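You operate a simulated robot arm through the tools that you are given. There is no shell and no other tool. Be economical: measure what you need, move in short steps, check, and stop when the job is done.

Carry out the task below with a simulated robot arm. There is one attempt and no reset: what you move stays moved.

TASK
Shut the new pads drawer.
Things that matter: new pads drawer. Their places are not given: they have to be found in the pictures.

It is judged by the outcome, as a careful person would: the job done as asked, and still so three seconds after it is handed in. It fails if anything else is knocked over, pushed out of place, dropped, spilled or broken.

THE ROBOT
A 7-joint arm with a two-finger parallel gripper, fixed in place. Base frame: the origin is at the foot of the arm, x ahead of it, y to its left, z up. Lengths are in m, angles in rad, forces in N, time in s.
With the tool pointing down near the work surface it reaches from about 0.26 to 0.68 m from the base axis. Its first joint turns from -1.152 to 1.152 rad. Payload 1.57 kg.
Tool frame: the origin (TCP) lies between the finger pads and is the grasp point; the fingertips stand 0.03 m ahead of it; z points along the fingers, y is the line along which they close. The gripper opens to 0.11 m. The fingers are 0.024 m wide and 0.012 m thick; the gripper's body (0.048 by 0.112 m) begins 0.078 m behind the TCP.
Orientation is told as [roll, pitch, yaw] about the base's x, y, z axes, in that order, counted from this pose: with the fingers straight down and closing along the base's y, the tool's x points along the base's -x, its y along +y and its z along -z.

THE INTERFACE
- The arm moves only by the tool jog_arm. Its argument "steps" is text: rows parted by semicolons, each of 7 numbers parted by spaces: the gripper command, from -1 (fully open) to 1 (shut), values between in proportion, then the shift along the tool's x, y, z in units of 400 mm (1.0 is 400 mm), then the turn, a rotation vector about the tool's x, y, z in units of 90 degrees (1.0 is 90 degrees). In form: hand x y z wx wy wz; .... A call has 1 to 10 rows; each row is the pose to reach, as a shift and turn from the pose commanded when the call began, along the tool's axes at that moment. A call with a number of a shift or a turn outside -1 to 1 is refused whole. A row lasts 0.2 s, in which the tool goes at most 0.05 m and 0.15 rad; a call with a longer step from one row to the next is refused whole, and so is a gripper value outside its range. A pose out of reach is approached as far as the arm can. The call stops where the force on the tool passes 40 N (or 10 N more than at its start, if that is more) or the arm is blocked; 0.2 s more then pass. The fingers move at their own pace (about 0.108 m/s each) and stop on an object; they squeeze with about 33 N. The grip force told is the motor's: it shows also when the fingers shut on nothing. Time passes only in rows, and 0.2 s behind the last, so rows that repeat a pose let the fingers close. It gives the time, the measured TCP pose, the force on the tool (base axes), the opening and the grip force at its end, in the units of the frame above (readings bear some noise).
- Cameras (640 x 400 px; columns grow to the right, rows downward): "scene" is fixed at [0.1383, -0.3834, 1.3921]; the picture's right is [0.95, -0.32, 0.00], its down [-0.22, -0.66, -0.72] and it looks along [0.23, 0.68, -0.69] (base axes); focal length 313 px, centre (320, 200). "wrist" rides on the gripper at [-0.036, 0, -0.08] in the tool frame; the picture's right is [0.00, -1.00, 0.00], its down [0.97, 0.00, -0.24] and it looks along [0.24, 0.00, 0.97] (tool axes); focal length 218 px, centre (320, 200).
- capture(camera): a new picture of that camera. No time passes.
- measure_at(camera, pixels): for up to 12 pixels [column, row] of the newest picture of that camera ("zoom" is the newest enlarged one), the place [x, y, z] in the base frame of the surface seen there, good to about 0.002 m. No time passes.
- close_up(camera, box): a new picture of the part [left, top, right, bottom] of that camera's present view, enlarged. No time passes.
- hand_in(): hands the job in; it is judged then, once.

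Work in short steps. Measure before you move; look again where a grasp or a placing could have gone wrong, and mend it. You have 60 turns and 20 pictures in all, the two below and enlarged ones among them. Open the gripper and draw the arm clear of the work before you hand the job in, unless the task says otherwise; then end with one line.

The tools are called after "Emit:" by a JSON object that holds its "op" and its "data". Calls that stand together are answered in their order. jog_arm: Moves the arm, as the interface text tells. Its arguments: {"type":"object","properties":{"steps":{"type":"string"}},"required":["steps"]} The other tools are called the same way: capture (camera) takes a picture; measure_at (camera, pixels) gives the place of the surface under pixels of a picture; close_up (camera, box) takes an enlarged picture of a part of a camera's view; hand_in () hands the job in.

At the start:

```text
time_s: 0.0
eef_pos: [0.3421, 0.1178, 1.0399]
ee_rot: [0.002, 0.0, -0.001]
wrist_force: [0.1, -0.8, 0.0]
opening: 0.1102
grasp_force: 0.0
```

scene: 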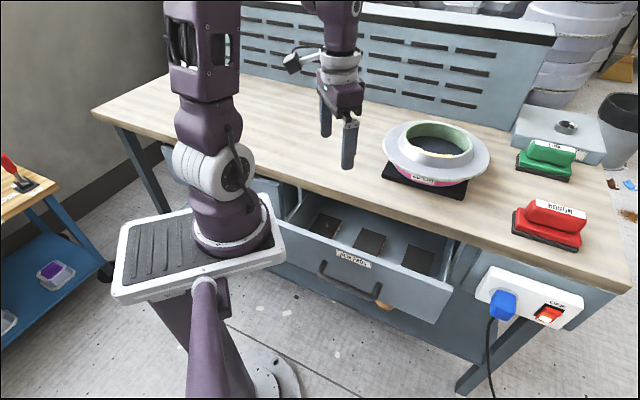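
wrist: 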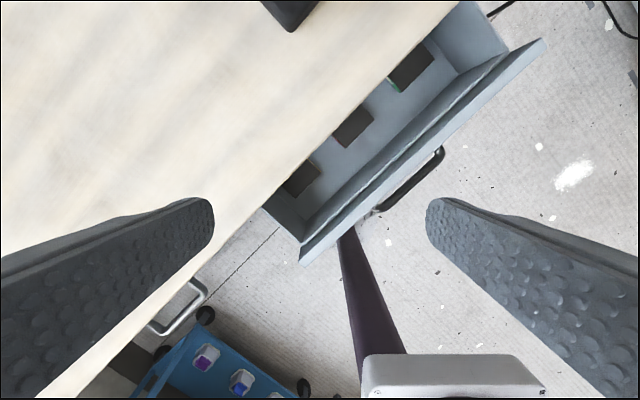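

The open drawer's front is around (370,290) in the scene, with a label at (353,258). I'll enlarge it and measure points on it.

Emit:
{"op": "close_up", "data": {"camera": "scene", "box": [240, 160, 480, 310]}}

Emit:
{"op": "measure_at", "data": {"camera": "scene", "pixels": [[290, 228], [370, 262], [445, 290], [320, 270], [350, 288], [380, 292], [300, 195], [455, 240], [353, 258], [430, 310], [380, 212], [480, 246]]}}

Emit:
{"op": "measure_at", "data": {"camera": "wrist", "pixels": [[540, 42], [303, 255], [410, 185], [440, 155], [380, 208], [330, 140], [430, 25], [420, 145], [360, 205], [470, 80]]}}

```text
2.67 times, centred on (360, 235) of scene
```

zoom: 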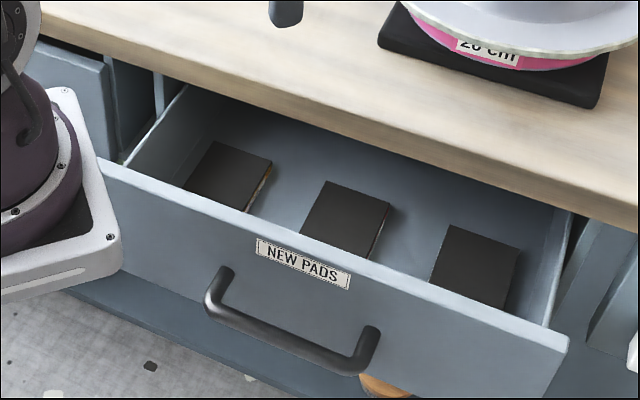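

```text
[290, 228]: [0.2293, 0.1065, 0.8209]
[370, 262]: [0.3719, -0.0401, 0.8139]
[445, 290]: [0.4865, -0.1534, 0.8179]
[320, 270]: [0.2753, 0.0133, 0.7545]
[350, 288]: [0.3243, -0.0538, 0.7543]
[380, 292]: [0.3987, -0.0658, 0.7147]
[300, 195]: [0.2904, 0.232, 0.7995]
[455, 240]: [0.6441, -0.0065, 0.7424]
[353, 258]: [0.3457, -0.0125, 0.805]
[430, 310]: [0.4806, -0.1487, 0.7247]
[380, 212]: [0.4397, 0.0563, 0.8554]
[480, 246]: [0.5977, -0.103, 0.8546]
```

```text
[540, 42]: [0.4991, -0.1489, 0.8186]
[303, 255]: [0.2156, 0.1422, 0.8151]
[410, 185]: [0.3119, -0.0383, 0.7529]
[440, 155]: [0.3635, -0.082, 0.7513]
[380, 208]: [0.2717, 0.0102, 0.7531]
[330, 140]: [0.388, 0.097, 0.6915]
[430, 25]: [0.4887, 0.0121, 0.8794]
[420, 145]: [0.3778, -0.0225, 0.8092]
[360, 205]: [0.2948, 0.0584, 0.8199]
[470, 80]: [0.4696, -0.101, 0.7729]
```

The label reads NEW PADS. The drawer closes along about (0.707, 0.707), and its front is 0.12 m outside the table edge. I'll measure the neighbouring closed front, the handle and the object under it.

Emit:
{"op": "measure_at", "data": {"camera": "zoom", "pixels": [[70, 80], [90, 110], [625, 260], [600, 290], [230, 318], [290, 348], [345, 366], [225, 275], [370, 340], [385, 388], [330, 390], [120, 250]]}}

Emit:
{"op": "measure_at", "data": {"camera": "wrist", "pixels": [[162, 330], [205, 290], [150, 300], [430, 160], [400, 195]]}}

```text
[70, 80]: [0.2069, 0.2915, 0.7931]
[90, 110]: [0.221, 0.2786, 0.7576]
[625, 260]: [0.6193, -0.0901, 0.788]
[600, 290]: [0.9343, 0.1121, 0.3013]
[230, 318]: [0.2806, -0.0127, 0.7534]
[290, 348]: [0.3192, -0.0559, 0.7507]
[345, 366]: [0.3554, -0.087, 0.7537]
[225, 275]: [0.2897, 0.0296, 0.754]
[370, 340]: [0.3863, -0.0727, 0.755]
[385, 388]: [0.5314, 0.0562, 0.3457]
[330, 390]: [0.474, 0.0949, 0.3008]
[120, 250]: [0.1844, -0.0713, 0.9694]
```

```text
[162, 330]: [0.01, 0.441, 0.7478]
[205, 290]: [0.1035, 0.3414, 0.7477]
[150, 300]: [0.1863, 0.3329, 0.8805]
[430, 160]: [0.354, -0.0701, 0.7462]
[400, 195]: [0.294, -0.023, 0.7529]
```

The closed front sits at s≈0.352, where s is distance along the closing direction. The open one is at s≈0.235, so travel is about 0.117 m. The handle bar is at z≈0.753, s≈0.19. I'll push its outside with shut fingers, starting with a 45° turn and a move above the space outside the handle.

Emit:
{"op": "jog_arm", "data": {"steps": "1 0.02 -0.077 0 0 0 -0.0833; 1 0.041 -0.154 0 0 0 -0.1667; 1 0.061 -0.231 0 0 0 -0.25; 1 0.082 -0.308 0 0 0 -0.3333; 1 0.102 -0.385 0 0 0 -0.4167; 1 0.1225 -0.4625 0 0 0 -0.5; 1 0.1225 -0.4625 0 0 0 -0.5"}}

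```text
time_s: 1.6
eef_pos: [0.2935, -0.0675, 1.0387]
ee_rot: [0.0, -0.001, 0.785]
wrist_force: [0.2, 0.0, 0.7]
opening: 0.0001
grasp_force: 21.4
```

The pose is as planned. I'll check the wrist view before going down.

Emit:
{"op": "capture", "data": {"camera": "wrist"}}

Emit:
{"op": "capture", "data": {"camera": "scene"}}

```text
16 pictures are left
```

wrist: 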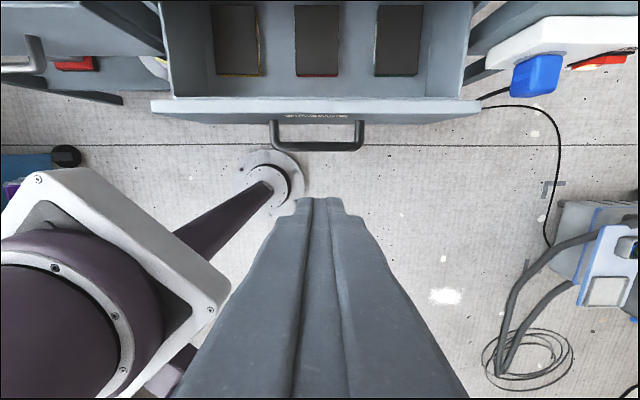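

```text
15 pictures are left
```

scene: 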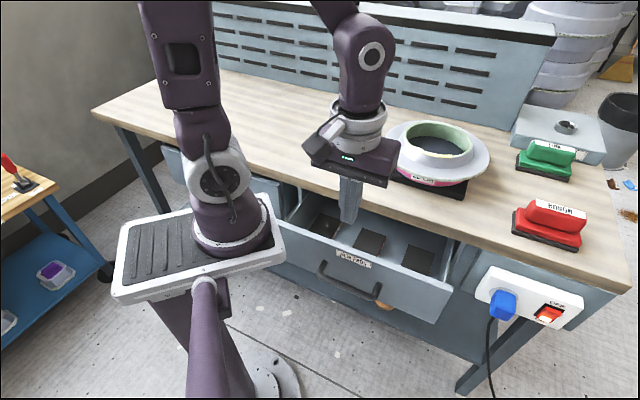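

The fingers line up with the handle centre (column 317) and stand clear outside it. I'll go down to z≈0.766.

Emit:
{"op": "jog_arm", "data": {"steps": "1 0 0 0.114 0 0 0; 1 0 0 0.228 0 0 0; 1 0 0 0.342 0 0 0; 1 0 0 0.456 0 0 0; 1 0 0 0.57 0 0 0; 1 0 0 0.682 0 0 0; 1 0 0 0.682 0 0 0"}}

Emit:
{"op": "capture", "data": {"camera": "wrist"}}

Emit:
{"op": "capture", "data": {"camera": "scene"}}

```text
time_s: 3.2
eef_pos: [0.2925, -0.0684, 0.7669]
ee_rot: [-0.001, -0.001, 0.785]
wrist_force: [0.0, 0.8, -0.1]
opening: 0.0002
grasp_force: 20.9
```

```text
14 pictures are left
```

wrist: 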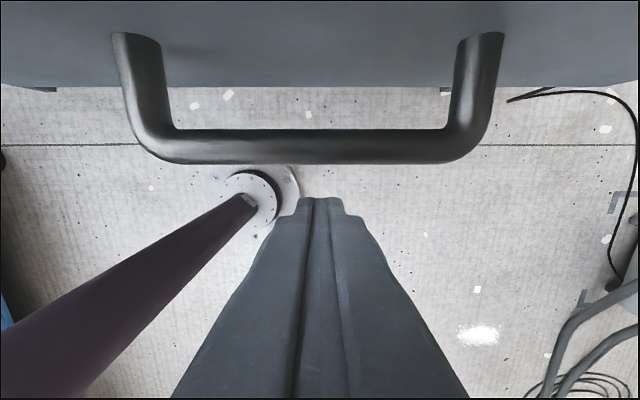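

```text
13 pictures are left
```

scene: 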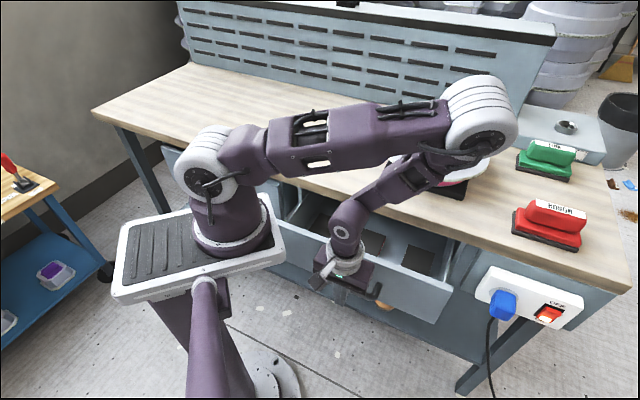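

The fingers are outside the bar at its height. The elbow has swung over the table near the grinding ring, so I'll check its heights before pushing.

Emit:
{"op": "measure_at", "data": {"camera": "scene", "pixels": [[480, 140], [430, 175], [400, 190], [460, 180], [360, 215], [345, 235], [490, 165], [340, 285]]}}

Emit:
{"op": "close_up", "data": {"camera": "scene", "box": [290, 70, 530, 310]}}

```text
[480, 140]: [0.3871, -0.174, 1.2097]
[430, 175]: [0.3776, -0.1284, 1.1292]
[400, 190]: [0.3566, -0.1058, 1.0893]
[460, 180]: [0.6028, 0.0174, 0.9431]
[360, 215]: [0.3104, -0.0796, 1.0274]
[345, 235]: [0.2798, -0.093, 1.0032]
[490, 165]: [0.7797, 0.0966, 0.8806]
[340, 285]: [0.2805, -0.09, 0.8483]
```

```text
1.67 times, centred on (410, 190) of scene
```

zoom: 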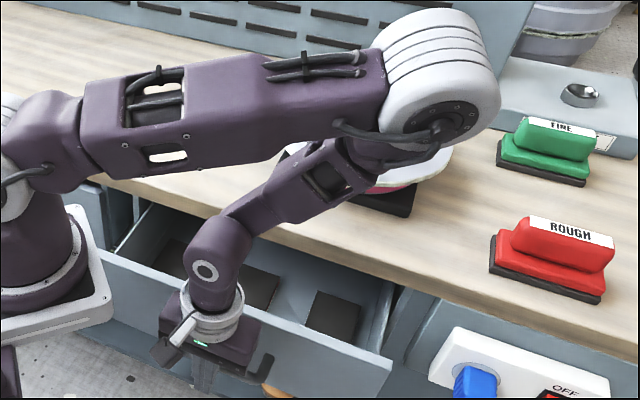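

The elbow and forearm are high (z > 1.0) and well clear. I'll push along the closing direction (tool −x) in small steps, 0.10 m first.

Emit:
{"op": "jog_arm", "data": {"steps": "1 -0.02 0 0 0 0 0; 1 -0.04 0 0 0 0 0; 1 -0.07 0 0 0 0 0; 1 -0.1 0 0 0 0 0; 1 -0.13 0 0 0 0 0; 1 -0.16 0 0 0 0 0; 1 -0.19 0 0 0 0 0; 1 -0.22 0 0 0 0 0; 1 -0.25 0 0 0 0 0"}}

Emit:
{"op": "capture", "data": {"camera": "scene"}}

Emit:
{"op": "capture", "data": {"camera": "wrist"}}

```text
time_s: 5.2
eef_pos: [0.3638, 0.0036, 0.7676]
ee_rot: [0.0, 0.0, 0.786]
wrist_force: [0.0, 0.1, -0.3]
opening: 0.0
grasp_force: 21.0
```

```text
11 pictures are left
```

scene: 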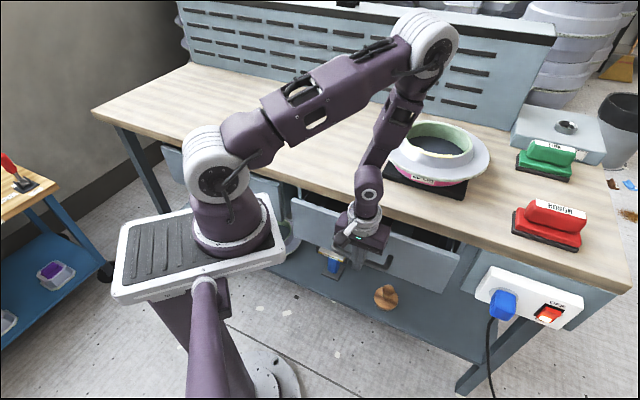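

```text
10 pictures are left
```

wrist: 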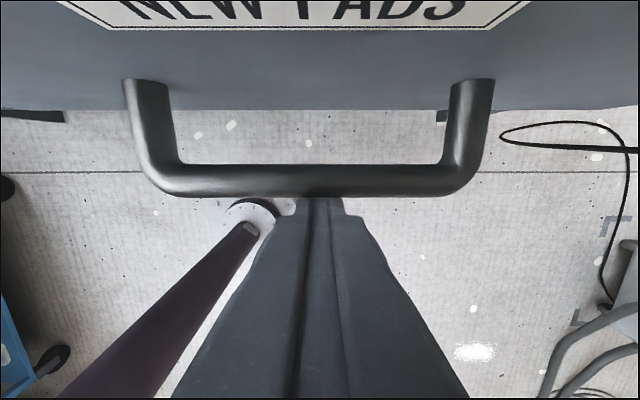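

The drawer is following and little travel is left. I'll push on in 6 mm steps until it stops against its end.

Emit:
{"op": "jog_arm", "data": {"steps": "1 -0.015 0 0 0 0 0; 1 -0.03 0 0 0 0 0; 1 -0.045 0 0 0 0 0; 1 -0.06 0 0 0 0 0; 1 -0.075 0 0 0 0 0; 1 -0.09 0 0 0 0 0; 1 -0.1 0 0 0 0 0"}}

Emit:
{"op": "capture", "data": {"camera": "scene"}}

Emit:
{"op": "capture", "data": {"camera": "wrist"}}

```text
time_s: 6.8
eef_pos: [0.3854, 0.0266, 0.767]
ee_rot: [0.003, 0.016, 0.78]
wrist_force: [-2.0, -3.3, 1.5]
opening: 0.0
grasp_force: 21.7
stopped in row 7: the force on the tool passed its limit (the readings are from after the stop); the commanded pose is now the measured one
```

```text
9 pictures are left
```

scene: 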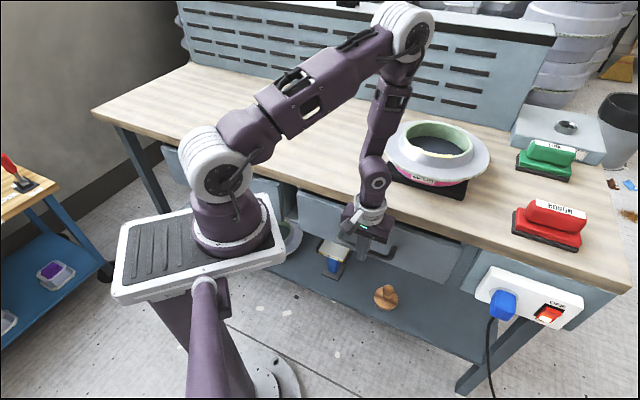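

```text
8 pictures are left
```

wrist: 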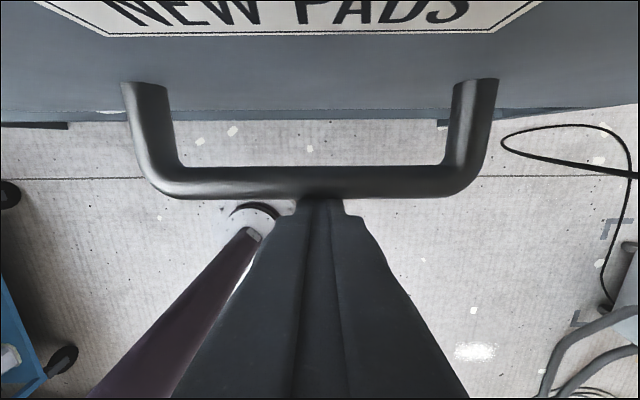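

It stopped on force at s≈0.291, about where a full close was expected. I'll measure the front against its neighbour and the table edge.

Emit:
{"op": "close_up", "data": {"camera": "scene", "box": [240, 160, 500, 310]}}

Emit:
{"op": "measure_at", "data": {"camera": "scene", "pixels": [[310, 210], [320, 220], [430, 265], [445, 270], [410, 255], [272, 195], [276, 205], [465, 265]]}}

```text
2.46 times, centred on (370, 235) of scene
```

zoom: 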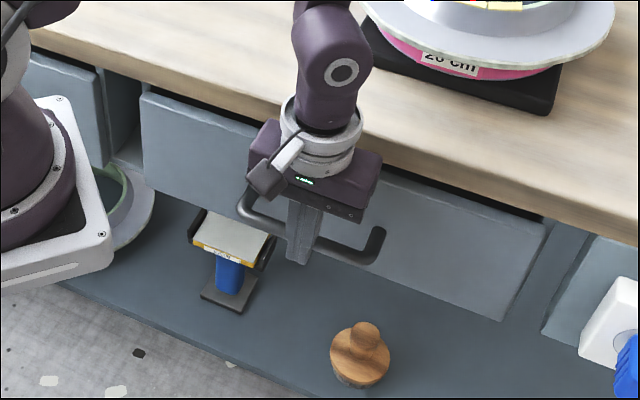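

```text
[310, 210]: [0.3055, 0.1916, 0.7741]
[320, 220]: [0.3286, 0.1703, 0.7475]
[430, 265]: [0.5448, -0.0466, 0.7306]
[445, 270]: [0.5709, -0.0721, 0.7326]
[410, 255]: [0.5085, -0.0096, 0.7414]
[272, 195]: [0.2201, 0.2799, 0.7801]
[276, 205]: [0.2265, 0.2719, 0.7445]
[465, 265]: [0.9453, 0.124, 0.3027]
```

The front is at s≈0.352, flush with the neighbouring closed drawer at 0.353. I'll back straight off and then go up.

Emit:
{"op": "jog_arm", "data": {"steps": "1 0.03 0 0 0 0 0; 1 0.1 0 0 0 0 0; 1 0.2 0 0 0 0 0; 1 0.28 0 0 0 0 0; 1 0.28 0 -0.12 0 0 0; 1 0.28 0 -0.24 0 0 0; 1 0.28 0 -0.36 0 0 0; 0 0.28 0 -0.48 0 0 0; -1 0.28 0 -0.6 0 0 0; -1 0.28 0 -0.66 0 0 0"}}

Emit:
{"op": "capture", "data": {"camera": "scene"}}

Emit:
{"op": "measure_at", "data": {"camera": "scene", "pixels": [[310, 210], [430, 265], [445, 270], [272, 195], [320, 220]]}}

```text
time_s: 9.0
eef_pos: [0.3088, -0.0496, 1.0335]
ee_rot: [0.004, 0.014, 0.778]
wrist_force: [0.4, -0.5, 0.4]
opening: 0.1103
grasp_force: 0.1
```

```text
6 pictures are left
```

scene: 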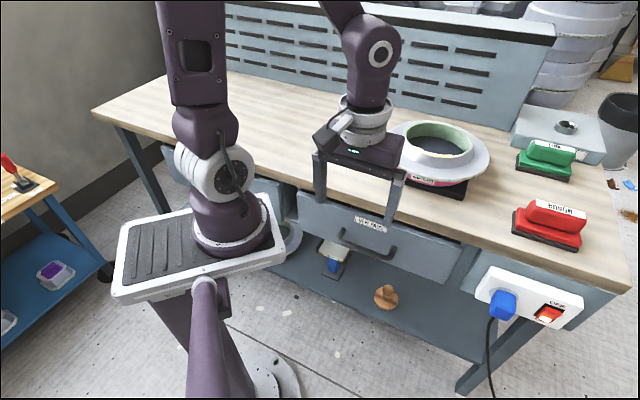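

```text
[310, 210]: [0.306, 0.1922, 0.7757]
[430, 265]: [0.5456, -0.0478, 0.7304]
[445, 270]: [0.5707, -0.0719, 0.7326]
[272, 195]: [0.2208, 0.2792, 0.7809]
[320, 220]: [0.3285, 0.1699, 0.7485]
```

The drawer stays shut at s≈0.352, the arm is clear, the gripper is open and nothing else has moved. I'm handing in.

Emit:
{"op": "hand_in", "data": {}}

```text
The job is handed in.
```

The new pads drawer is shut, flush with the closed drawer beside it. Nothing else was disturbed, and the arm is clear with the gripper open.
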